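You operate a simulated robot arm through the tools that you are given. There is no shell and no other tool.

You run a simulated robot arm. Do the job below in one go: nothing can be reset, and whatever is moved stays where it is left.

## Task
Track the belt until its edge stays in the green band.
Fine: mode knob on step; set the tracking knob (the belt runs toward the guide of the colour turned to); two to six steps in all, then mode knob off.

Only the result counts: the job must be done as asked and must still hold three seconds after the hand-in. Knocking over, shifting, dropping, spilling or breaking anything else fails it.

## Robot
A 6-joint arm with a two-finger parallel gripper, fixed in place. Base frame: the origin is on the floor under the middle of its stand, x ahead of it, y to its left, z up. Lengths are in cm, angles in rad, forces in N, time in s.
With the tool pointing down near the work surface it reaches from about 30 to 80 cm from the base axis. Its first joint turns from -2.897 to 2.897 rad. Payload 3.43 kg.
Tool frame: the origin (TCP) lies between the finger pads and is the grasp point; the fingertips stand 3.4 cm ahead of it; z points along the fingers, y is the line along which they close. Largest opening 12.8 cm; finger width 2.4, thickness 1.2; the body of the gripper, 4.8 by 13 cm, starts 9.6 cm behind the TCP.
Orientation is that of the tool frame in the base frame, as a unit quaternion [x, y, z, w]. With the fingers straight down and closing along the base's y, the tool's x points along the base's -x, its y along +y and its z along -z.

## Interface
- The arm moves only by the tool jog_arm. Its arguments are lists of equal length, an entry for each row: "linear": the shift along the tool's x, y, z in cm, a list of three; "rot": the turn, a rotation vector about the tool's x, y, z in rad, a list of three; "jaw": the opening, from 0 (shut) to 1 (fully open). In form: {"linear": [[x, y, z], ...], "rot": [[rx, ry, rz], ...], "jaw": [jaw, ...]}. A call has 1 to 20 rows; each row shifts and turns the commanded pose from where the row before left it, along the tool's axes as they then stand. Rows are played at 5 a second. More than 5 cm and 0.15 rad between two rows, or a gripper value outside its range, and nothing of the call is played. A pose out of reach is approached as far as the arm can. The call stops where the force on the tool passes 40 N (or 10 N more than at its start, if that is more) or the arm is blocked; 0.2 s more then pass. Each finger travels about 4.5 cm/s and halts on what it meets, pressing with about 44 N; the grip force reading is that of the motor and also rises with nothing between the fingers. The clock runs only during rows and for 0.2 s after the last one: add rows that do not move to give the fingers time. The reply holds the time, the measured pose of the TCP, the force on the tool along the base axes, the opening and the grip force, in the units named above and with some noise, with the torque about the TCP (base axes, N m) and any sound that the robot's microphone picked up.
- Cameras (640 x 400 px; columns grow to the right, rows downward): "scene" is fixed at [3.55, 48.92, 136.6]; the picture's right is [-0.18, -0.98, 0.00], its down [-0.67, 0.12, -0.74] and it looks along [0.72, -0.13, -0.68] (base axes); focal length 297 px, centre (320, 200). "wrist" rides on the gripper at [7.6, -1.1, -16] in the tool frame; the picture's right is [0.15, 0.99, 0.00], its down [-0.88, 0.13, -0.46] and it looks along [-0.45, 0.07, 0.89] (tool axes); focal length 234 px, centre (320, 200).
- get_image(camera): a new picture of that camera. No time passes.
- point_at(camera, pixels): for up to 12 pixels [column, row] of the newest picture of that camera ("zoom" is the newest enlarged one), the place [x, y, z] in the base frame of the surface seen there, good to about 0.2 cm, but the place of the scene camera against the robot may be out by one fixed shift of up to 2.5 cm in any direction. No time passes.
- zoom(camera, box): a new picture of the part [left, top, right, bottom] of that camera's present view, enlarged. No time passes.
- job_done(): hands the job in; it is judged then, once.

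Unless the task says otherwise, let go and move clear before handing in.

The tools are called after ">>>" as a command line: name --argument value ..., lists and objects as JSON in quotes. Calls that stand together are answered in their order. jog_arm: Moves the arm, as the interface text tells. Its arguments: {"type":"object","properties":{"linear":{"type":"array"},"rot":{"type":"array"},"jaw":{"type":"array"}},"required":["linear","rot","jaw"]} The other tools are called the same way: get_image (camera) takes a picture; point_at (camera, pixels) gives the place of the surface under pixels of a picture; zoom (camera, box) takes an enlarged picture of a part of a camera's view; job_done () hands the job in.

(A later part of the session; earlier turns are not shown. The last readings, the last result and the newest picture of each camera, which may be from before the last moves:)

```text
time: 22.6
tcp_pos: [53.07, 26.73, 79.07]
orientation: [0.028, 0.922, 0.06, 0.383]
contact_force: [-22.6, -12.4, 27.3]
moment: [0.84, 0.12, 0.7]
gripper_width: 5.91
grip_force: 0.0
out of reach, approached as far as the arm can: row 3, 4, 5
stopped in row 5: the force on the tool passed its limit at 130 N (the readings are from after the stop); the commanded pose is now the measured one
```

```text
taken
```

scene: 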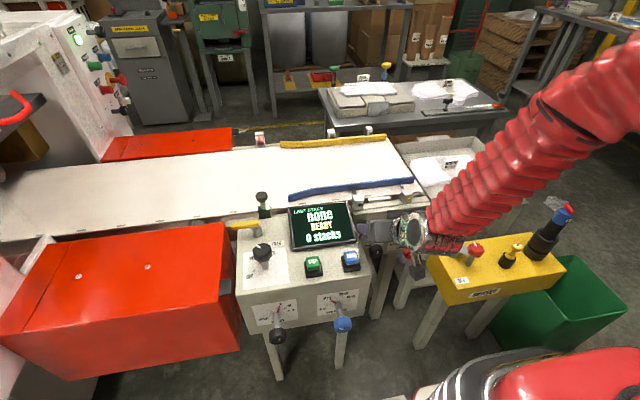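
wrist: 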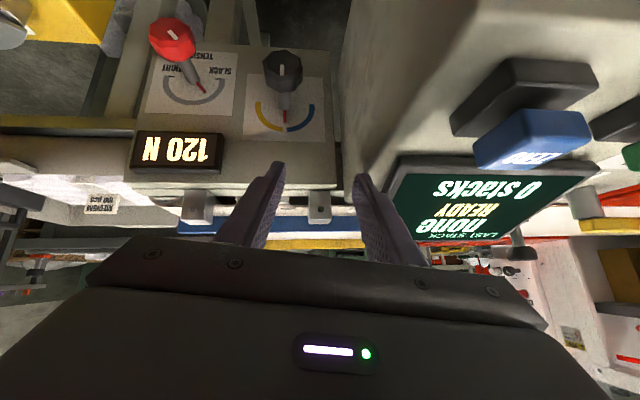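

The arm couldn't reach that either and a finger pressed the panel's right edge (force stop); the display still reads READY and nothing looks moved. I'll lift straight away from it first.

>>> jog_arm --linear '[[-0.76, -0.25, -0.76], [-2.85, 0.1, -2.85], [-2.85, 0.1, -2.85], [-2.85, 0.1, -2.85], [0, 0, 0]]' --rot '[[0, 0, 0], [0, 0, 0], [0, 0, 0], [0, 0, 0], [0, 0, 0]]' --jaw '[0.5, 0.5, 0.5, 0.5, 0.5]'

>>> get_image --camera "scene"

>>> get_image --camera "wrist"

```text
time: 23.8
tcp_pos: [53.21, 24.93, 92.29]
orientation: [0.028, 0.922, 0.059, 0.382]
contact_force: [0.8, 0.7, 0.3]
moment: [0.01, 0.0, 0.0]
gripper_width: 6.41
grip_force: 0.1
```

```text
taken
```

scene: 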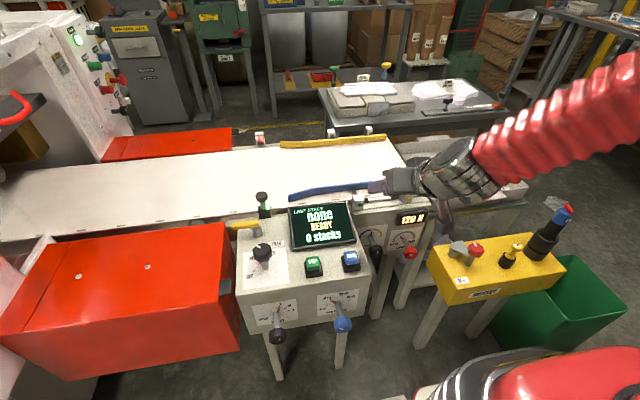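

```text
taken
```

wrist: 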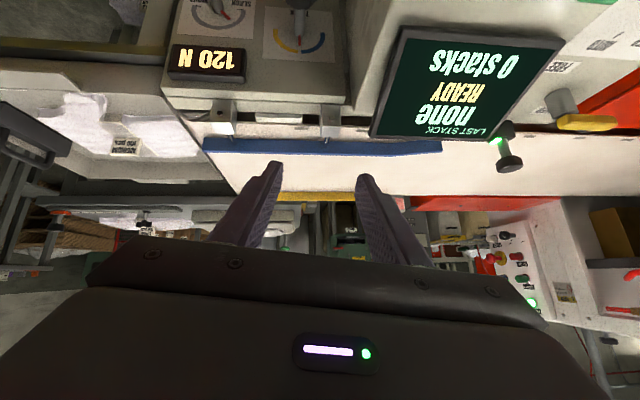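

Free of contact now, and the scene looks unchanged. I'll measure the arm links to understand which approach angles are reachable.

>>> point_at --camera "scene" --pixels '[[405, 180], [440, 170], [455, 195], [470, 175], [490, 160], [520, 145], [550, 125], [580, 110], [610, 95], [635, 80], [630, 120], [440, 215]]'

```text
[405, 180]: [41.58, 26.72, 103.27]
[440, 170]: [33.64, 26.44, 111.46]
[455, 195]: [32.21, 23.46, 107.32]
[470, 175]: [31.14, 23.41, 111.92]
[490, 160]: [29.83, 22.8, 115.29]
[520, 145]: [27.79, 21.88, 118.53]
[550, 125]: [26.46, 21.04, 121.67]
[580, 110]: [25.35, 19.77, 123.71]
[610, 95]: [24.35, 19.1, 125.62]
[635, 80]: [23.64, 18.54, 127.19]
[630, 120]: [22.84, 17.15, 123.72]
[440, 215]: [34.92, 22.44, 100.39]
```

The forearm (56° down) is nearly in line with the 45° tool, so the wrist was at a singular bend; pointing the tool straight down should be fine there. I'll measure clearances for a straight-down grasp: display edge, panel wall, and 120 N box.

>>> point_at --camera "wrist" --pixels '[[373, 133], [405, 30], [390, 80], [378, 120], [360, 80], [350, 60], [205, 62], [236, 65], [330, 108], [275, 118], [320, 85], [222, 112]]'

>>> zoom --camera "wrist" --box '[160, 0, 420, 160]'

```text
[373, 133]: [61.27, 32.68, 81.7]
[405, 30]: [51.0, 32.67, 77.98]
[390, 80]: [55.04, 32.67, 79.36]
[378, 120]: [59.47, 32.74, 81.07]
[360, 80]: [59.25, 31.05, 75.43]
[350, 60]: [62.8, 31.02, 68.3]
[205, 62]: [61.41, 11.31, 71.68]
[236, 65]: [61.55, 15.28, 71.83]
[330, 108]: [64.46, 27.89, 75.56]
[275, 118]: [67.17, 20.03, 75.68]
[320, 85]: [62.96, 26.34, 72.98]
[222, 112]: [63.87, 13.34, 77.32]
```

```text
2.46 times, centred on (290, 80) of wrist
```

zoom: 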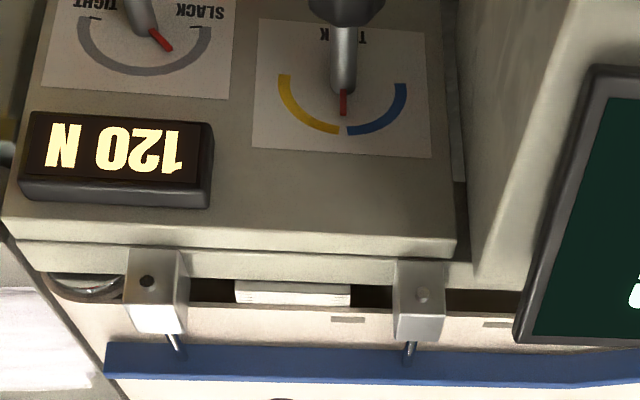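

Panel wall y≈31.0, display edge y≈32.7, 120 N box face x≈61.4 at y<16.5: a straight-down grasp at (57, 23.5) clears all of them. I'll turn the tool straight down and move above the knob at z≈80.

>>> jog_arm --linear '[[0, 0, 0], [0, 0, 0], [0, 0, 0], [0, 0, 0], [0, 0, 0], [0, 0, 0], [0, 0, 0]]' --rot '[[0.0202, 0.1308, -0.0096], [0.0202, 0.1308, -0.0096], [0.0202, 0.1308, -0.0096], [0.0202, 0.1308, -0.0096], [0.0202, 0.1308, -0.0096], [0.0202, 0.1308, -0.0096], [0, 0, 0]]' --jaw '[0.5, 0.5, 0.5, 0.5, 0.5, 0.5, 0.5]'

```text
time: 25.4
tcp_pos: [53.12, 25.02, 92.06]
orientation: [-0.001, 1.0, 0.001, -0.001]
contact_force: [-0.6, 0.4, -0.2]
moment: [0.0, -0.01, 0.0]
gripper_width: 6.39
grip_force: 0.0
```

The tool is straight down at (53.1, 25.0, 92.1). I'll move above the tracking knob at z≈80 and look.

>>> jog_arm --linear '[[-1.95, -0.74, 1.0], [-1.95, -0.74, 3.0], [0, 0, 4], [0, 0, 4], [0, 0, 0]]' --rot '[[0, 0, 0], [0, 0, 0], [0, 0, 0], [0, 0, 0], [0, 0, 0]]' --jaw '[0.5, 0.5, 0.5, 0.5, 0.5]'

>>> get_image --camera "wrist"

>>> get_image --camera "scene"

```text
time: 26.6
tcp_pos: [57.03, 23.66, 80.14]
orientation: [-0.001, 1.0, -0.001, 0.0]
contact_force: [0.0, 0.2, 1.0]
moment: [-0.02, -0.02, 0.02]
gripper_width: 6.39
grip_force: 0.1
```

```text
taken
```

wrist: 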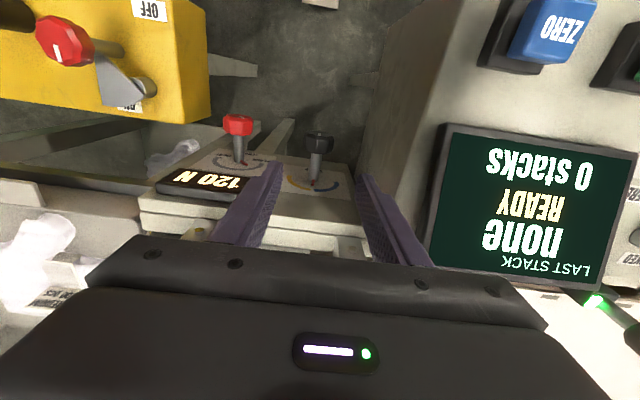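

```text
taken
```

scene: 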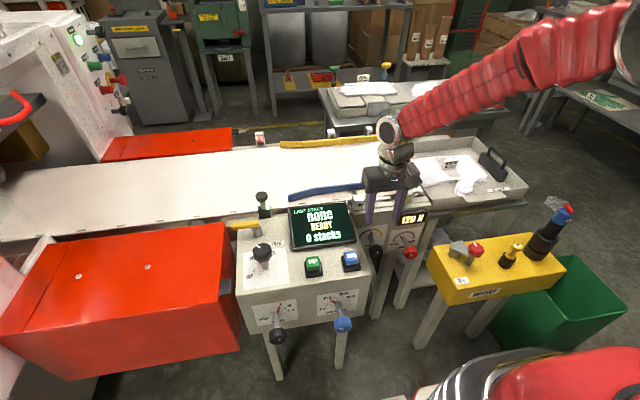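

The straight-down pose reaches fine, fingers either side of the tracking knob (pixel ~ (319,143)). I'll verify its position before descending.

>>> point_at --camera "wrist" --pixels '[[319, 143], [310, 145], [328, 145], [319, 137], [319, 150], [316, 160], [314, 180], [276, 170], [360, 178], [306, 147], [332, 147], [380, 130]]'

>>> zoom --camera "wrist" --box '[250, 110, 390, 210]'

```text
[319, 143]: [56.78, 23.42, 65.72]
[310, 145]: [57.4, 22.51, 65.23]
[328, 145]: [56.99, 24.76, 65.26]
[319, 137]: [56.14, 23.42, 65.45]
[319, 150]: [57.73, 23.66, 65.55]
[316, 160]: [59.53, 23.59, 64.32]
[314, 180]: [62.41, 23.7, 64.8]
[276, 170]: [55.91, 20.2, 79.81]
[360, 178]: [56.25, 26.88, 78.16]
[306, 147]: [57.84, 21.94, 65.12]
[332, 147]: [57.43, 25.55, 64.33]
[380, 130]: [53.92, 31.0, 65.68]
```

```text
4.00 times, centred on (320, 160) of wrist
```

zoom: 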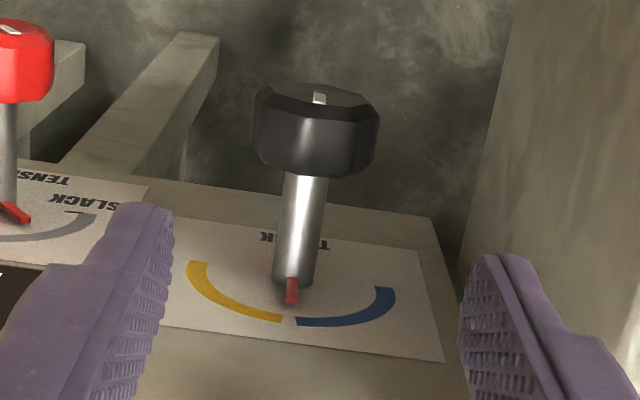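

The knob spans y≈21.6–25.7 with its top at z≈65.7, so the axis is at about (y 23.6, z 63.65) and the fingers are centred. I'll descend to z≈63.7.

>>> jog_arm --linear '[[0, 0, 4], [0, 0, 4], [0, 0, 4], [0, 0, 3], [0, 0, 1.45], [0, 0, 0]]' --rot '[[0, 0, 0], [0, 0, 0], [0, 0, 0], [0, 0, 0], [0, 0, 0], [0, 0, 0]]' --jaw '[0.5, 0.5, 0.5, 0.5, 0.5, 0.5]'

>>> get_image --camera "wrist"

>>> zoom --camera "scene" --box '[320, 170, 440, 290]'

```text
time: 28.0
tcp_pos: [57.02, 24.0, 63.76]
orientation: [-0.001, 1.0, 0.001, 0.001]
contact_force: [-0.2, 0.0, -0.2]
moment: [0.0, -0.01, 0.02]
gripper_width: 6.38
grip_force: 0.1
```

```text
taken
```

wrist: 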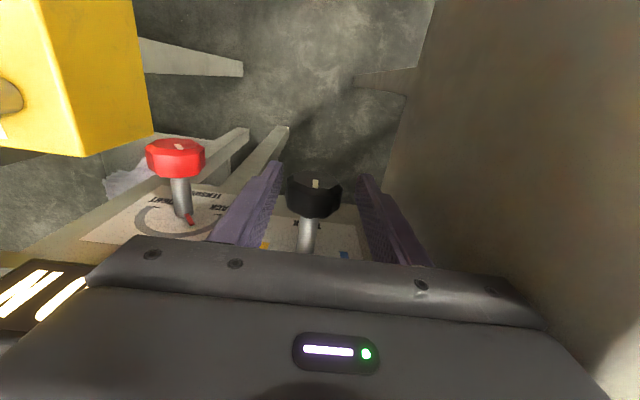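

```text
3.33 times, centred on (380, 230) of scene
```

zoom: 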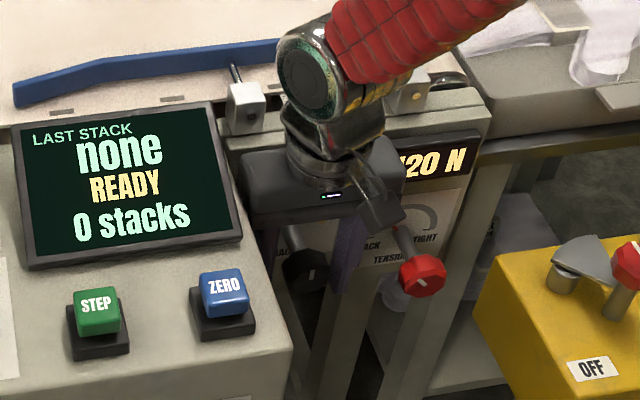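

The fingers straddle the knob, but the knob (columns 286–341) looks nearer the left finger. I'll measure before closing.

>>> point_at --camera "wrist" --pixels '[[288, 195], [338, 195], [314, 195], [300, 185], [277, 178], [278, 190], [362, 185], [364, 195], [314, 210], [314, 178], [305, 235], [430, 250]]'

>>> zoom --camera "wrist" --box '[230, 140, 410, 260]'

```text
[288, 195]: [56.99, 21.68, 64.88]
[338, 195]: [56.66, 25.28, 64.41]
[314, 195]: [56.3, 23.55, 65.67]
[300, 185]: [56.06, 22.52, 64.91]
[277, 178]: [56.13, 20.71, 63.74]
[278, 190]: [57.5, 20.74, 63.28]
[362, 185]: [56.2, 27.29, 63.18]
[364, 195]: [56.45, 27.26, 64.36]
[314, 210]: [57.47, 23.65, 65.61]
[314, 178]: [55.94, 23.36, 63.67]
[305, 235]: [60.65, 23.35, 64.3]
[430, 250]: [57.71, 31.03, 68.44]
```

```text
3.33 times, centred on (320, 200) of wrist
```

zoom: 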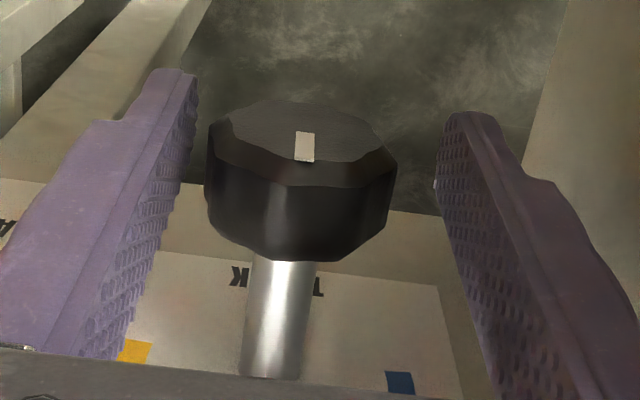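

The finger midpoint is y≈24.0 while the knob centre is y≈23.55. I'll shift −0.45 in y and close on the knob.

>>> jog_arm --linear '[[0, -0.45, 0], [0, 0, 0], [0, 0, 0], [0, 0, 0], [0, 0, 0], [0, 0, 0], [0, 0, 0]]' --rot '[[0, 0, 0], [0, 0, 0], [0, 0, 0], [0, 0, 0], [0, 0, 0], [0, 0, 0], [0, 0, 0]]' --jaw '[0.5, 0.45, 0.35, 0.25, 0.15, 0.1, 0.1]'

>>> zoom --camera "wrist" --box '[230, 140, 410, 260]'

```text
time: 29.6
tcp_pos: [56.99, 23.4, 63.7]
orientation: [-0.001, 1.0, 0.002, 0.0]
contact_force: [-2.3, 28.4, -6.0]
moment: [0.01, -0.17, -0.3]
gripper_width: 4.13
grip_force: 44.8
```

```text
3.33 times, centred on (320, 200) of wrist
```

zoom: 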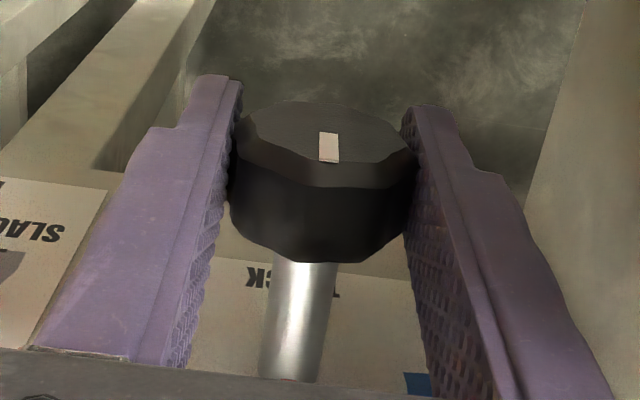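

The grip is firm (4.13 cm, 45 N) with 28 N sideways, so I'll shift +0.3 in y to relieve it, then turn the knob toward yellow (clockwise seen from the front) by 0.7 rad in small rows.

>>> jog_arm --linear '[[0, 0.25, 0], [0, 0, 0], [0, 0, 0], [0, 0, 0], [0, 0, 0], [0, 0, 0], [0, 0, 0], [0, 0, 0], [0, 0, 0]]' --rot '[[0, 0, 0], [-0.1, 0, 0], [-0.1, 0, 0], [-0.1, 0, 0], [-0.1, 0, 0], [-0.1, 0, 0], [-0.1, 0, 0], [-0.1, 0, 0], [0, 0, 0]]' --jaw '[0.1, 0.1, 0.1, 0.1, 0.1, 0.1, 0.1, 0.1, 0.1]'

>>> get_image --camera "wrist"

>>> zoom --camera "scene" --box '[340, 180, 440, 280]'

```text
time: 31.1
tcp_pos: [57.06, 23.51, 63.59]
orientation: [-0.009, 0.968, 0.25, 0.003]
contact_force: [-9.6, -2.2, 6.0]
moment: [-6.58, -2.78, 0.53]
gripper_width: 4.27
grip_force: 25.8
stopped in row 7: the force on the tool passed its limit at 54 N (the readings are from after the stop); the commanded pose is now the measured one
```

```text
taken
```

wrist: 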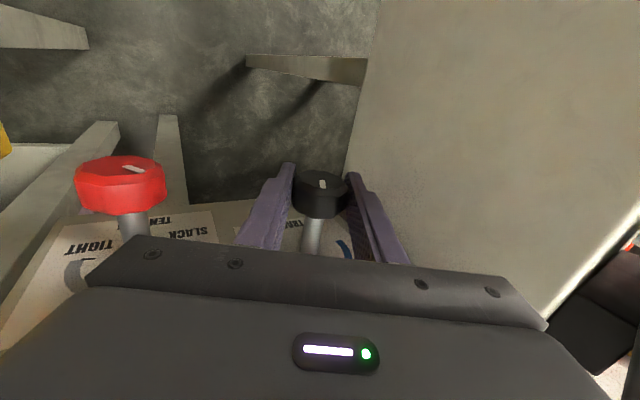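

```text
4.00 times, centred on (390, 230) of scene
```

zoom: 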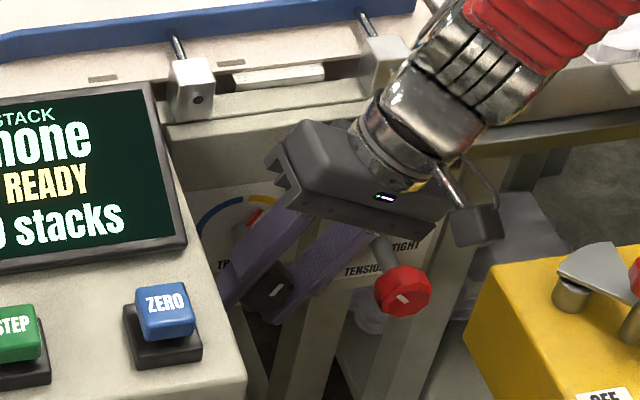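

The turn stopped at about 0.5 rad on a force limit, with a 6.6 N·m moment about x. I need to see whether the knob turned and what is resisting.

>>> zoom --camera "wrist" --box '[230, 150, 400, 265]'

>>> zoom --camera "scene" --box '[380, 210, 420, 260]'

>>> zoom --camera "scene" --box '[355, 215, 405, 270]'

>>> zoom --camera "scene" --box '[390, 170, 470, 240]'

```text
3.48 times, centred on (315, 208) of wrist
```

zoom: 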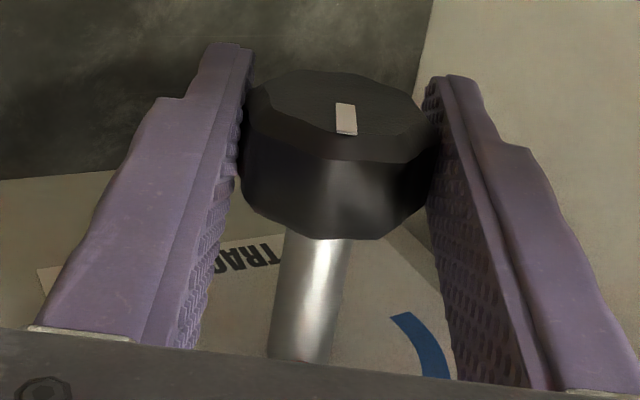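

```text
8.00 times, centred on (400, 235) of scene
```

zoom: 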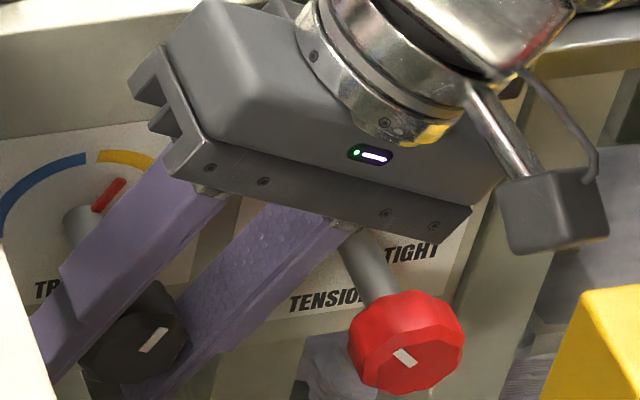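

```text
7.27 times, centred on (380, 242) of scene
```

zoom: 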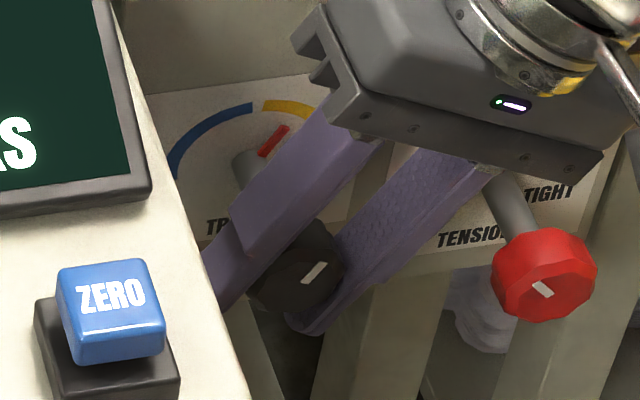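

```text
5.71 times, centred on (430, 205) of scene
```

zoom: 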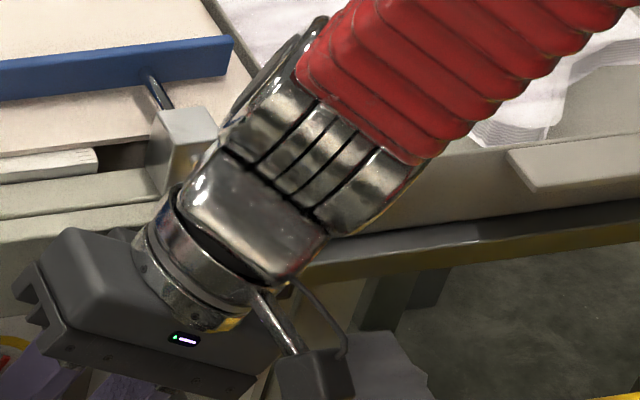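

The pointer did turn about 0.5 rad toward yellow, so something else is resisting. I'll measure the gripper's edges against nearby items (panel wall, tension shaft, guide block).

>>> point_at --camera "scene" --pixels '[[417, 237], [404, 237], [394, 229], [408, 214], [414, 190], [440, 185], [424, 197], [413, 200], [465, 215], [401, 222], [416, 226], [398, 210]]'

>>> point_at --camera "wrist" --pixels '[[352, 182], [380, 220], [400, 255], [362, 180], [290, 170], [250, 235], [95, 275], [540, 320], [120, 225], [500, 250], [420, 200], [150, 240]]'

```text
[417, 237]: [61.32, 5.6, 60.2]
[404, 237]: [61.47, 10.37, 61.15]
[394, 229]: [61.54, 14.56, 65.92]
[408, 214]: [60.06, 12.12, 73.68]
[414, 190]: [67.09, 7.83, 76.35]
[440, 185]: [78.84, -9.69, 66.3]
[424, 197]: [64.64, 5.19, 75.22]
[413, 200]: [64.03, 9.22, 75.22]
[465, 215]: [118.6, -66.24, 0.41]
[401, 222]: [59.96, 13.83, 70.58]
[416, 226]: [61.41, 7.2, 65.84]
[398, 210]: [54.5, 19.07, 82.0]
```

```text
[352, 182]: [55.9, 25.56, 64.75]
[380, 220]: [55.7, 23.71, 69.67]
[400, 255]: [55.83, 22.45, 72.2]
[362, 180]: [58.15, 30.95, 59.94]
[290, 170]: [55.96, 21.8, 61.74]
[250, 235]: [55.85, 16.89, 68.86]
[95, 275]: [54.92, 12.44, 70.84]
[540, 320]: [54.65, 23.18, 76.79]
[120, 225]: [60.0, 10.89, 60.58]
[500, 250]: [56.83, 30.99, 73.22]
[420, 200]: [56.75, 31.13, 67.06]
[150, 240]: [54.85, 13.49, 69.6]
```

Gripper body corner is at (54.9, 12.4, 70.8), clear of the tension knob, and the fingers are clear of the wall. I'll take a fresh scene picture and check the wrist housing against the guide block.

>>> get_image --camera "scene"

>>> point_at --camera "scene" --pixels '[[425, 195], [430, 188], [437, 190], [425, 183], [432, 178], [440, 200], [455, 185], [418, 205], [412, 212], [402, 193], [398, 198], [408, 200]]'

>>> zoom --camera "scene" --box '[390, 165, 450, 215]'

```text
taken
```

scene: 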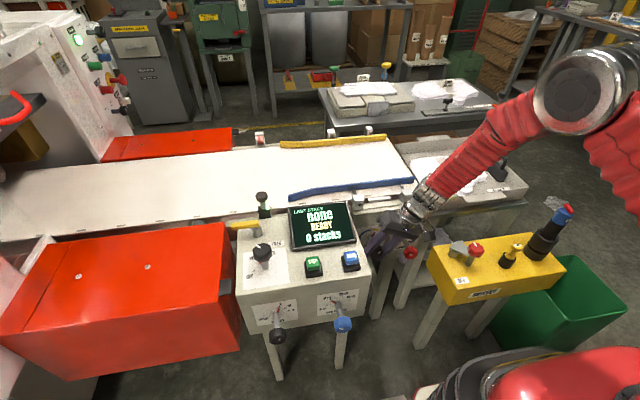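

```text
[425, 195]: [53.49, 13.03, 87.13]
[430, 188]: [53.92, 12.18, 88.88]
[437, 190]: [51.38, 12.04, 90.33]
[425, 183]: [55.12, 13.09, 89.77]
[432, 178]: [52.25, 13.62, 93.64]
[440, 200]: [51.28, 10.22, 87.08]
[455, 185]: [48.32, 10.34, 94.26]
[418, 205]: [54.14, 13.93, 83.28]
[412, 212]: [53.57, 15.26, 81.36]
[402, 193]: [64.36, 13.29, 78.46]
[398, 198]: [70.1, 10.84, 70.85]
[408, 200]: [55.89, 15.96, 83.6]
```

```text
8.00 times, centred on (420, 190) of scene
```

zoom: 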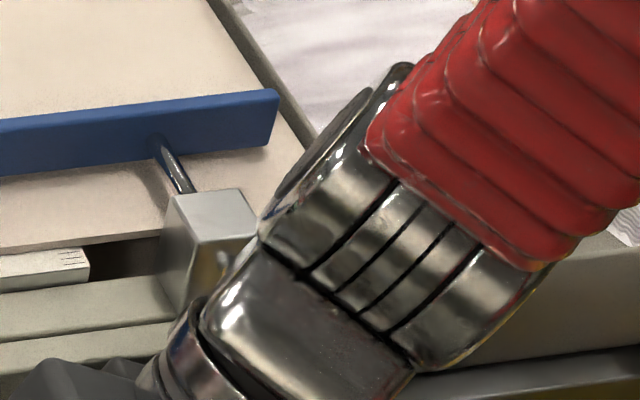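

No obvious collision: the wrist housing is above the guide block and the body is clear. I'll hold still one row to read the steady force before deciding.

>>> jog_arm --linear '[[0, 0, 0], [0, 0, 0]]' --rot '[[0, 0, 0], [0, 0, 0]]' --jaw '[0.1, 0.1]'

```text
time: 31.7
tcp_pos: [57.12, 23.47, 63.67]
orientation: [-0.008, 0.967, 0.253, 0.002]
contact_force: [-13.3, -0.9, 5.1]
moment: [-6.92, -3.63, 0.09]
gripper_width: 4.35
grip_force: 26.4
```

The fingers are being pried (width 4.13→4.35) and the moment pattern (force toward −x, +y acting 15–20 cm up the tool) suggests the flange is touching the conveyor's guide block while tilted. The knob is already about 0.5 rad toward yellow, so I'll release here, tilt back upright, and look.

>>> jog_arm --linear '[[0, 0, 0], [0, 0, 0], [0, 0, 0], [0, 0, 0]]' --rot '[[0, 0, 0], [0, 0, 0], [0, 0, 0], [0, 0, 0]]' --jaw '[0.42, 0.5, 0.5, 0.5]'

>>> zoom --camera "wrist" --box '[230, 150, 400, 265]'

>>> zoom --camera "scene" --box '[355, 215, 405, 270]'

```text
time: 32.7
tcp_pos: [57.12, 23.52, 63.68]
orientation: [-0.007, 0.967, 0.254, 0.002]
contact_force: [2.8, 4.1, 3.6]
moment: [-0.62, 0.14, 0.41]
gripper_width: 6.4
grip_force: 0.0
```

```text
3.48 times, centred on (315, 208) of wrist
```

zoom: 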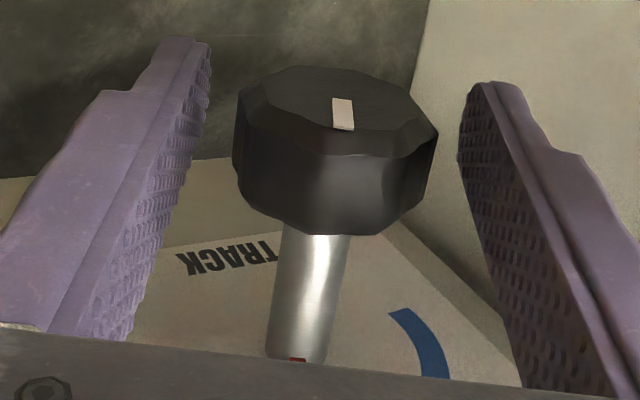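

```text
7.27 times, centred on (380, 242) of scene
```

zoom: 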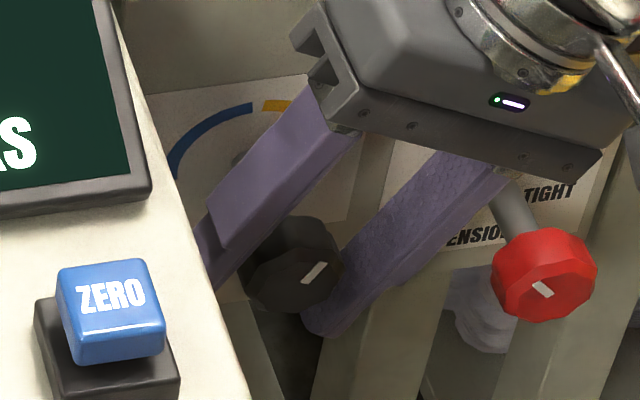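

With the fingers open, the forces dropped to about 6 N, so the load came mostly through the knob itself. I'll tilt the tool back upright about the knob axis and check.

>>> jog_arm --linear '[[0, 0, 0], [0, 0, 0], [0, 0, 0], [0, 0, 0], [0, 0, 0], [0, 0, 0]]' --rot '[[0.1, 0, 0], [0.1, 0, 0], [0.1, 0, 0], [0.1, 0, 0], [0.1, 0, 0], [0, 0, 0]]' --jaw '[0.5, 0.5, 0.5, 0.5, 0.5, 0.5]'

>>> zoom --camera "wrist" --box '[230, 140, 410, 260]'

>>> zoom --camera "scene" --box '[355, 215, 405, 270]'

```text
time: 34.1
tcp_pos: [57.0, 23.38, 63.65]
orientation: [-0.006, 1.0, 0.006, 0.004]
contact_force: [-0.7, -0.4, -0.4]
moment: [0.01, 0.0, 0.02]
gripper_width: 6.4
grip_force: 0.1
```

```text
3.33 times, centred on (320, 200) of wrist
```

zoom: 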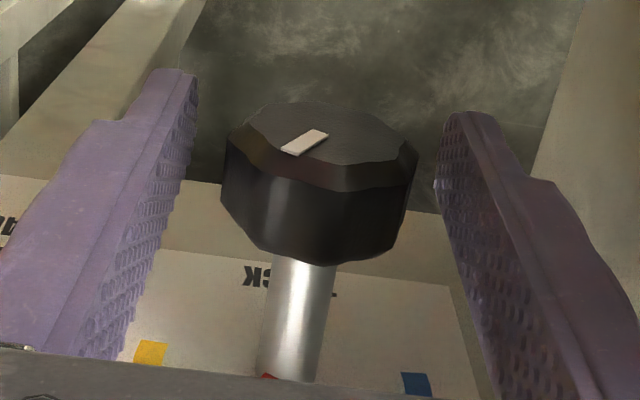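

```text
7.27 times, centred on (380, 242) of scene
```

zoom: 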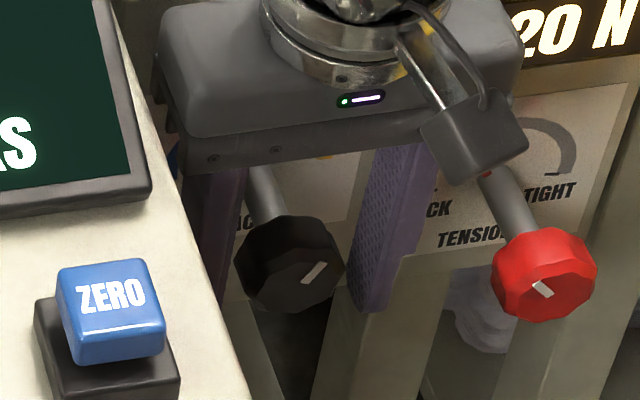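

The knob's mark is now turned roughly 35–40° toward yellow, forces are zero, and the tension knob is unchanged. I'll rise straight up and view the pointer and the edge gauge.

>>> jog_arm --linear '[[0, 0, -3], [0, 0, -4], [0, 0, -4], [0, 0, -4], [0, 0, -4], [0, 0, -4], [0, 0, -4], [0, 0, 0]]' --rot '[[0, 0, 0], [0, 0, 0], [0, 0, 0], [0, 0, 0], [0, 0, 0], [0, 0, 0], [0, 0, 0], [0, 0, 0]]' --jaw '[0.5, 0.5, 0.5, 0.5, 0.5, 0.5, 0.5, 0.5]'

>>> get_image --camera "wrist"

>>> zoom --camera "scene" --box '[355, 215, 405, 270]'

>>> zoom --camera "scene" --box '[360, 188, 400, 213]'

```text
time: 35.9
tcp_pos: [56.81, 23.33, 90.81]
orientation: [-0.006, 1.0, 0.007, 0.003]
contact_force: [-0.9, -0.5, 0.4]
moment: [0.02, -0.01, -0.02]
gripper_width: 6.41
grip_force: 0.0
```

```text
taken
```

wrist: 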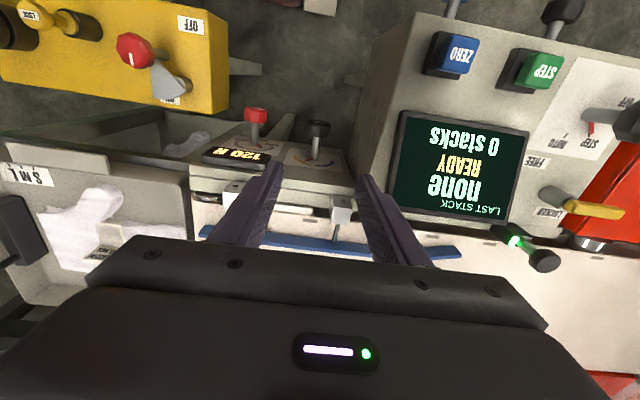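

```text
7.27 times, centred on (380, 242) of scene
```

zoom: 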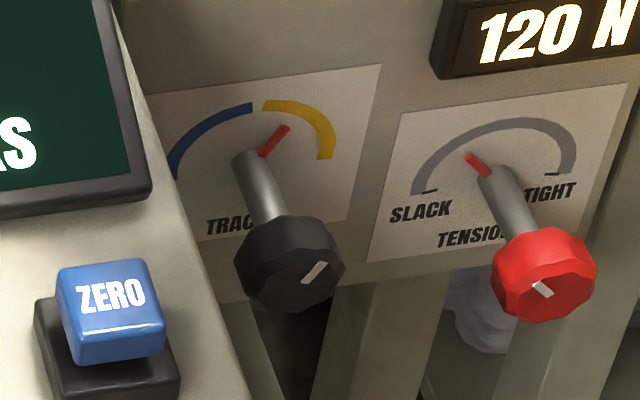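

```text
16.00 times, centred on (380, 200) of scene
```

zoom: 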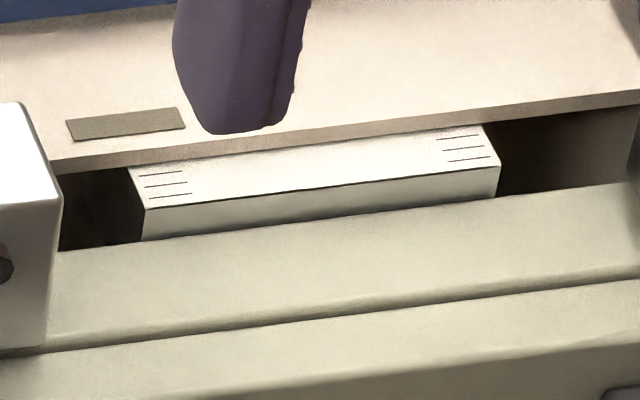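

The pointer now sits about 30° into yellow and tension is still 120 N; the edge gauge is unchanged because the belt has not moved yet. I'll close the fingers and move above the STEP button.

>>> jog_arm --linear '[[2.03, 3.48, -0.3], [2.03, 3.48, -0.3], [2.03, 3.48, -0.3], [2.03, 3.48, -0.3], [2.03, 3.48, -0.3], [2.03, 3.48, -0.3], [0, 0, 0], [0, 0, 0]]' --rot '[[0, 0, 0], [0, 0, 0], [0, 0, 0], [0, 0, 0], [0, 0, 0], [0, 0, 0], [0, 0, 0], [0, 0, 0]]' --jaw '[0.3, 0.2, 0.1, 0, 0, 0, 0, 0]'

>>> get_image --camera "wrist"

```text
time: 37.7
tcp_pos: [44.52, 44.0, 92.73]
orientation: [-0.006, 1.0, 0.005, 0.003]
contact_force: [-0.2, 0.7, 1.0]
moment: [0.0, -0.03, -0.03]
gripper_width: 0.01
grip_force: 33.0
```

```text
taken
```

wrist: 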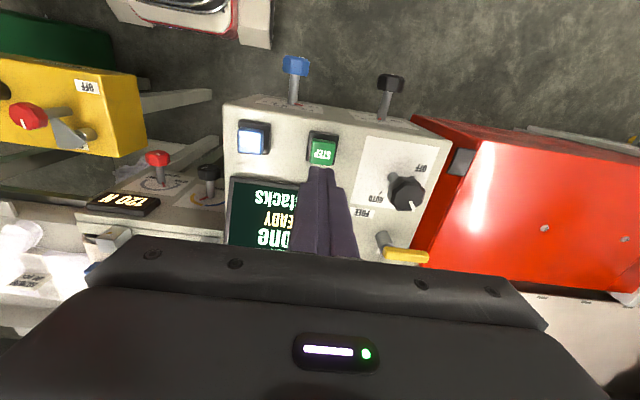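

>>> zoom --camera "wrist" --box '[280, 115, 370, 190]'

>>> point_at --camera "wrist" --pixels '[[323, 150], [311, 150], [335, 150], [323, 140], [323, 160], [315, 142], [332, 160], [318, 172], [323, 134], [252, 138], [300, 175], [345, 175]]'

```text
5.33 times, centred on (325, 152) of wrist
```

zoom: 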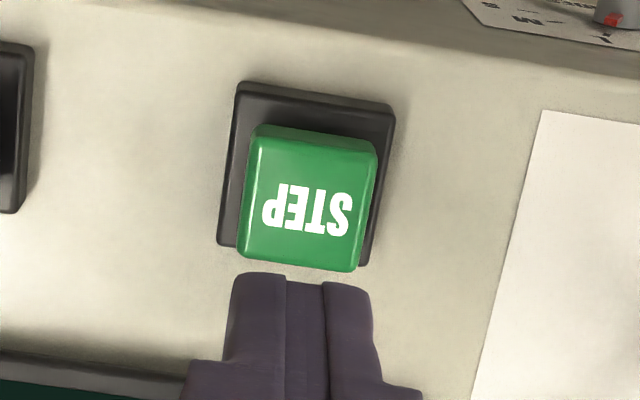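

```text
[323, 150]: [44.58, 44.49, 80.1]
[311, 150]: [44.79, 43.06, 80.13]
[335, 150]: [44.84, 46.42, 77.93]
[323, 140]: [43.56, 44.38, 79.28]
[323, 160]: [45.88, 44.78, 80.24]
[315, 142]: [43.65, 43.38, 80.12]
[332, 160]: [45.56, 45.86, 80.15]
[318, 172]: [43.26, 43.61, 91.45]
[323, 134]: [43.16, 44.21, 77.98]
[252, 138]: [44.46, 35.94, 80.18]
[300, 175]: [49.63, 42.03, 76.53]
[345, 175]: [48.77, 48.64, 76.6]
```

The STEP button centre is at about (44.8, 44.5), top z 80.15. I'll align and press once gently, then lift.

>>> jog_arm --linear '[[-0.25, 0.45, 4], [0, 0, 3.5], [0, 0, 1], [0, 0, 0.4], [0, 0, 0.3], [0, 0, 0.3], [0, 0, 0], [0, 0, -1.5], [0, 0, -3], [0, 0, 0]]' --rot '[[0, 0, 0], [0, 0, 0], [0, 0, 0], [0, 0, 0], [0, 0, 0], [0, 0, 0], [0, 0, 0], [0, 0, 0], [0, 0, 0], [0, 0, 0]]' --jaw '[0, 0, 0, 0, 0, 0, 0, 0, 0, 0]'

>>> get_image --camera "scene"

>>> zoom --camera "scene" --box '[360, 188, 400, 213]'

```text
time: 39.9
tcp_pos: [44.74, 44.29, 87.58]
orientation: [-0.006, 1.0, 0.006, 0.003]
contact_force: [-0.3, -0.3, -0.6]
moment: [-0.03, -0.01, 0.01]
gripper_width: 0.0
grip_force: 33.3
heard: click
```

```text
taken
```

scene: 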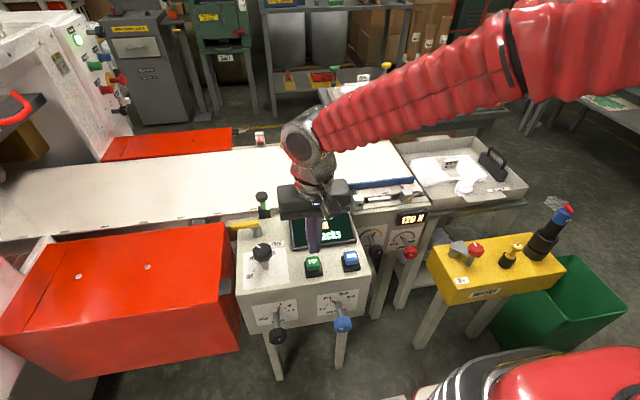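

```text
16.00 times, centred on (380, 200) of scene
```

zoom: 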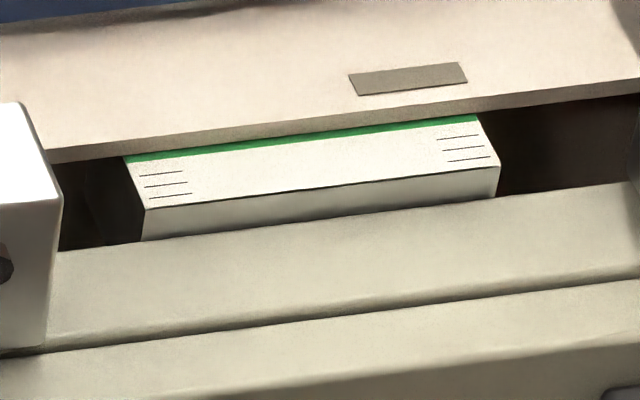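

The click registered and the belt moved: the edge slid back and green is now showing at the gauge's upper rim (zoom row ~ 140). I'll wait a moment to see whether the step is finished and read the display.

>>> jog_arm --linear '[[0, 0, -4], [0, 0, 0], [0, 0, 0], [0, 0, 0], [0, 0, 0], [0, 0, 0]]' --rot '[[0, 0, 0], [0, 0, 0], [0, 0, 0], [0, 0, 0], [0, 0, 0], [0, 0, 0]]' --jaw '[0, 0, 0, 0, 0, 0]'

>>> zoom --camera "scene" --box '[360, 188, 400, 213]'

>>> zoom --camera "scene" --box '[230, 180, 430, 290]'

>>> get_image --camera "wrist"

```text
time: 41.3
tcp_pos: [44.86, 44.18, 91.56]
orientation: [-0.006, 1.0, 0.005, 0.004]
contact_force: [0.0, 0.3, -0.2]
moment: [0.03, 0.0, 0.07]
gripper_width: 0.01
grip_force: 33.0
```

```text
16.00 times, centred on (380, 200) of scene
```

zoom: 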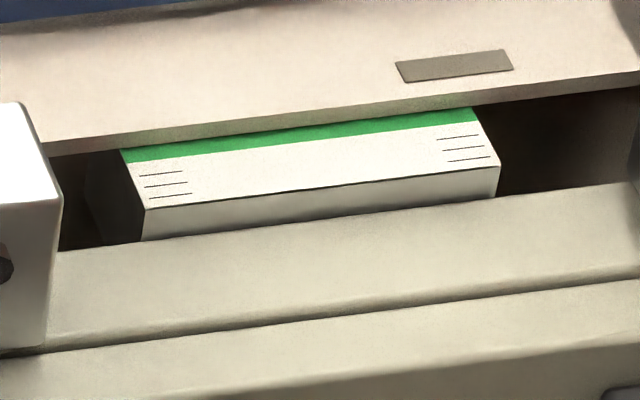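

```text
3.20 times, centred on (330, 235) of scene
```

zoom: 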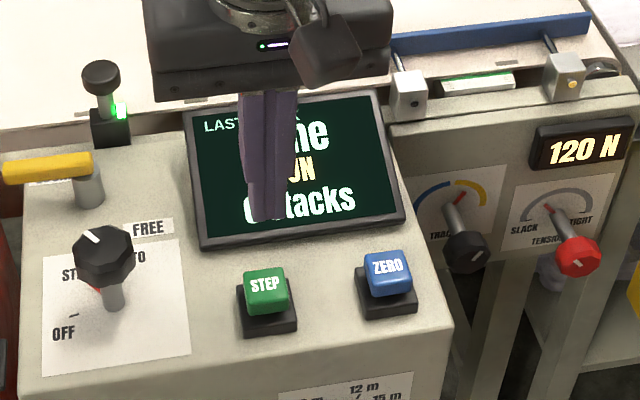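

```text
taken
```

wrist: 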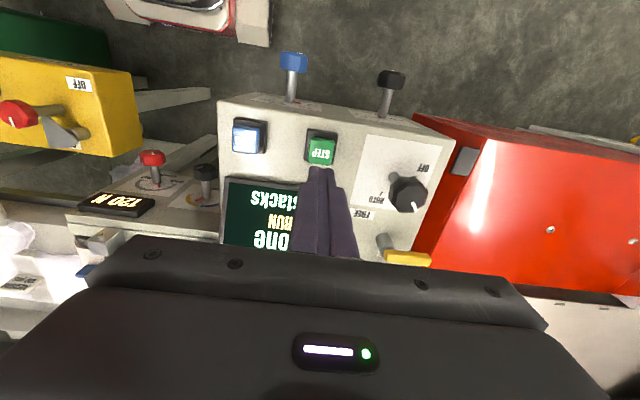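

The display reads RUN, so the step is still in progress and the green band is widening into view. I'll wait in short intervals and watch the edge.

>>> jog_arm --linear '[[0, 0, 0]]' --rot '[[0, 0, 0]]' --jaw '[0]'

>>> zoom --camera "scene" --box '[360, 188, 400, 213]'

>>> zoom --camera "scene" --box '[270, 190, 370, 260]'

```text
time: 41.7
tcp_pos: [44.83, 44.29, 91.6]
orientation: [-0.006, 1.0, 0.006, 0.003]
contact_force: [-0.3, -0.2, 0.4]
moment: [-0.01, 0.0, -0.01]
gripper_width: 0.01
grip_force: 33.1
```

```text
16.00 times, centred on (380, 200) of scene
```

zoom: 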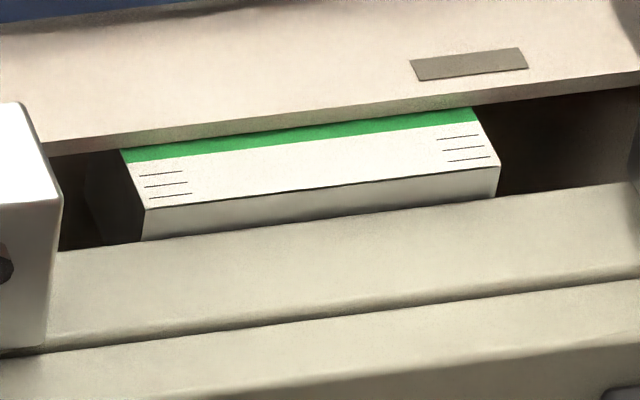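

```text
5.71 times, centred on (320, 225) of scene
```

zoom: 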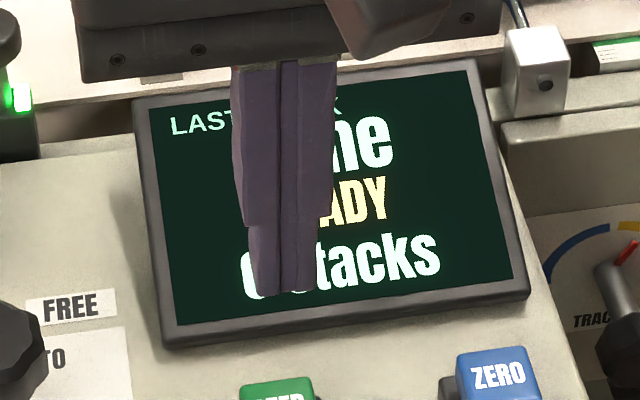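

Step 1 is finished (READY) and the belt edge now lies inside the green, about 12 zoomed px past its lower boundary. Motion slowed within the step, hinting the edge settles; I'll make step 2 with the same setting and watch the edge over time.

>>> jog_arm --linear '[[0, 0.2, 4], [0, 0, 3], [0, 0, 0.7], [0, 0, 0.4], [0, 0, 0.35], [0, 0, -1.5]]' --rot '[[0, 0, 0], [0, 0, 0], [0, 0, 0], [0, 0, 0], [0, 0, 0], [0, 0, 0]]' --jaw '[0, 0, 0, 0, 0, 0]'

>>> zoom --camera "scene" --box '[360, 188, 400, 213]'

>>> zoom --camera "scene" --box '[230, 180, 430, 290]'

```text
time: 43.1
tcp_pos: [44.74, 44.45, 84.63]
orientation: [-0.007, 1.0, 0.006, 0.004]
contact_force: [0.6, -1.0, 0.2]
moment: [0.01, -0.04, 0.01]
gripper_width: 0.0
grip_force: 32.9
```

```text
16.00 times, centred on (380, 200) of scene
```

zoom: 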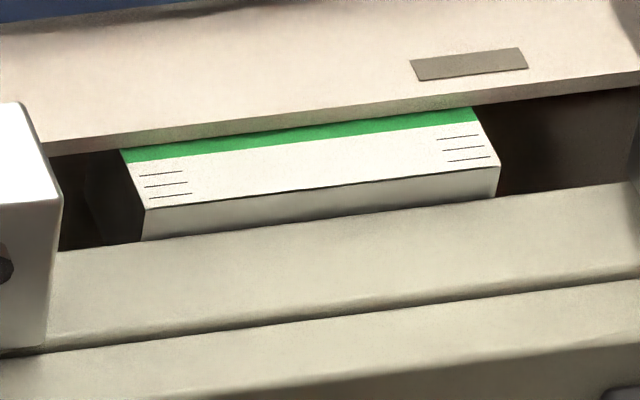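

```text
3.20 times, centred on (330, 235) of scene
```

zoom: 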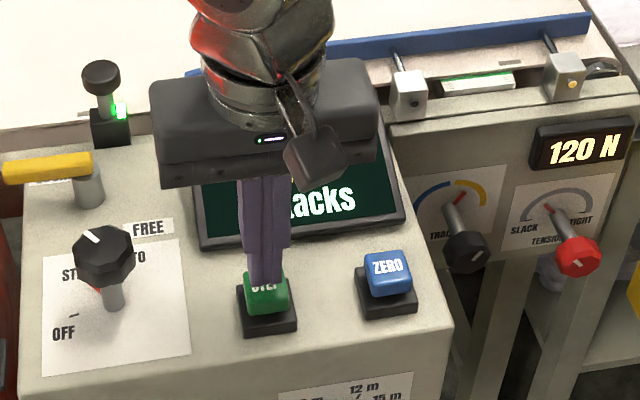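

No click this time and the belt did not move: the press was too brief. I'll press again with a short hold.

>>> jog_arm --linear '[[0, 0, 1.1], [0, 0, 0.4], [0, 0, 0], [0, 0, -1.5]]' --rot '[[0, 0, 0], [0, 0, 0], [0, 0, 0], [0, 0, 0]]' --jaw '[0, 0, 0, 0]'

>>> zoom --camera "scene" --box '[360, 188, 400, 213]'

```text
time: 44.1
tcp_pos: [44.95, 44.54, 84.89]
orientation: [-0.006, 1.0, 0.006, 0.004]
contact_force: [-0.5, 0.5, 0.0]
moment: [0.01, 0.02, 0.03]
gripper_width: 0.0
grip_force: 33.9
```

```text
16.00 times, centred on (380, 200) of scene
```

zoom: 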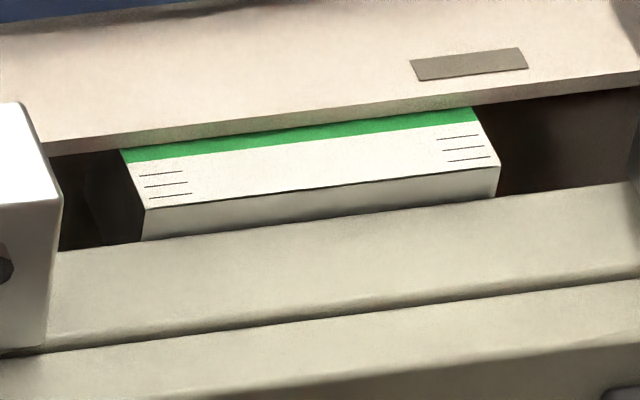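

Still no click, so I need slightly more depth. I'll press about 0.5 cm deeper with a hold.

>>> jog_arm --linear '[[0, 0, 1.1], [0, 0, 0.4], [0, 0, 0.25], [0, 0, 0.2], [0, 0, 0], [0, 0, -2.0]]' --rot '[[0, 0, 0], [0, 0, 0], [0, 0, 0], [0, 0, 0], [0, 0, 0], [0, 0, 0]]' --jaw '[0, 0, 0, 0, 0, 0]'

>>> zoom --camera "scene" --box '[360, 188, 400, 213]'

```text
time: 45.5
tcp_pos: [44.99, 44.61, 84.75]
orientation: [-0.006, 1.0, 0.006, 0.004]
contact_force: [0.5, -0.8, -0.2]
moment: [0.0, 0.02, -0.01]
gripper_width: 0.0
grip_force: 33.5
heard: click
```

```text
16.00 times, centred on (380, 200) of scene
```

zoom: 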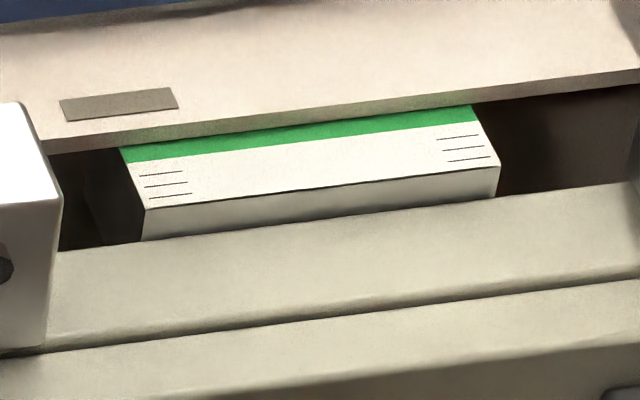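

The click registered and the belt is running; the edge barely shifts. I'll wait for the step to finish.

>>> jog_arm --linear '[[0, 0, -3], [0, 0, -3], [0, 0, 0], [0, 0, 0], [0, 0, 0], [0, 0, 0]]' --rot '[[0, 0, 0], [0, 0, 0], [0, 0, 0], [0, 0, 0], [0, 0, 0], [0, 0, 0]]' --jaw '[0, 0, 0, 0, 0, 0]'

>>> zoom --camera "scene" --box '[360, 188, 400, 213]'

>>> jog_arm --linear '[[0, 0, 0], [0, 0, 0], [0, 0, 0], [0, 0, 0]]' --rot '[[0, 0, 0], [0, 0, 0], [0, 0, 0], [0, 0, 0]]' --jaw '[0, 0, 0, 0]'

>>> zoom --camera "scene" --box '[360, 188, 400, 213]'

>>> zoom --camera "scene" --box '[230, 180, 430, 290]'

```text
time: 46.9
tcp_pos: [44.51, 44.25, 90.61]
orientation: [-0.007, 1.0, 0.007, 0.003]
contact_force: [0.2, 0.1, -0.7]
moment: [0.0, -0.02, 0.03]
gripper_width: 0.0
grip_force: 33.1
```

```text
16.00 times, centred on (380, 200) of scene
```

zoom: 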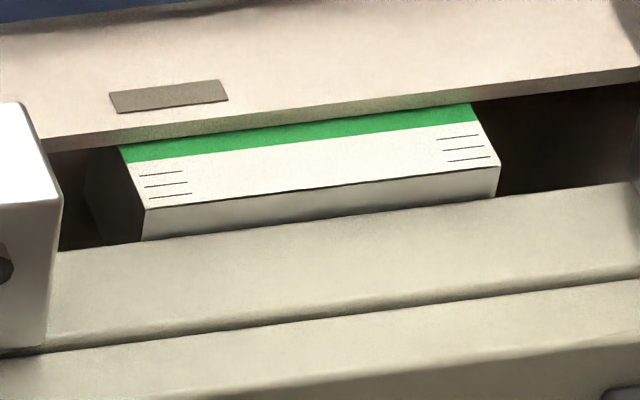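

```text
time: 47.9
tcp_pos: [44.47, 44.28, 90.67]
orientation: [-0.006, 1.0, 0.007, 0.003]
contact_force: [-0.8, 1.0, 0.3]
moment: [0.01, 0.02, 0.02]
gripper_width: 0.02
grip_force: 32.8
```

```text
16.00 times, centred on (380, 200) of scene
```

zoom: 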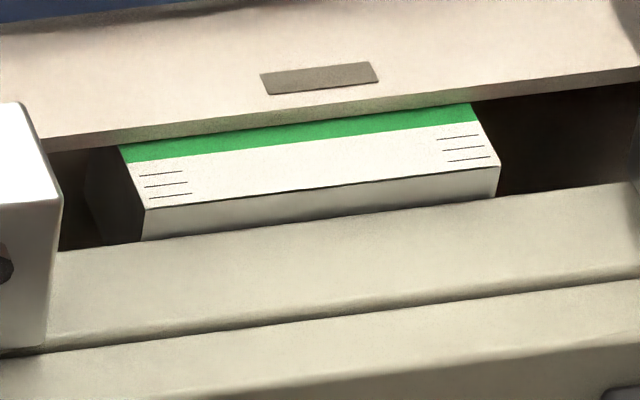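

```text
3.20 times, centred on (330, 235) of scene
```

zoom: 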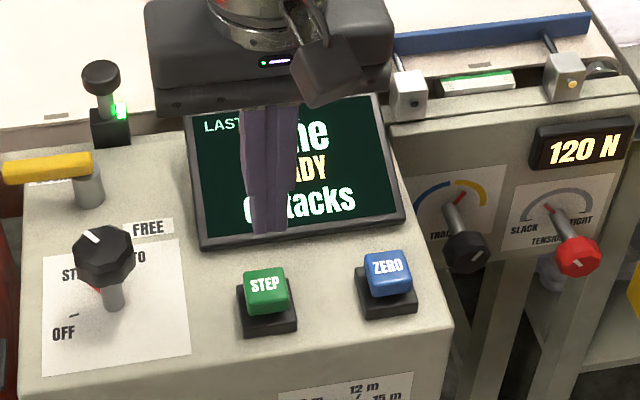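

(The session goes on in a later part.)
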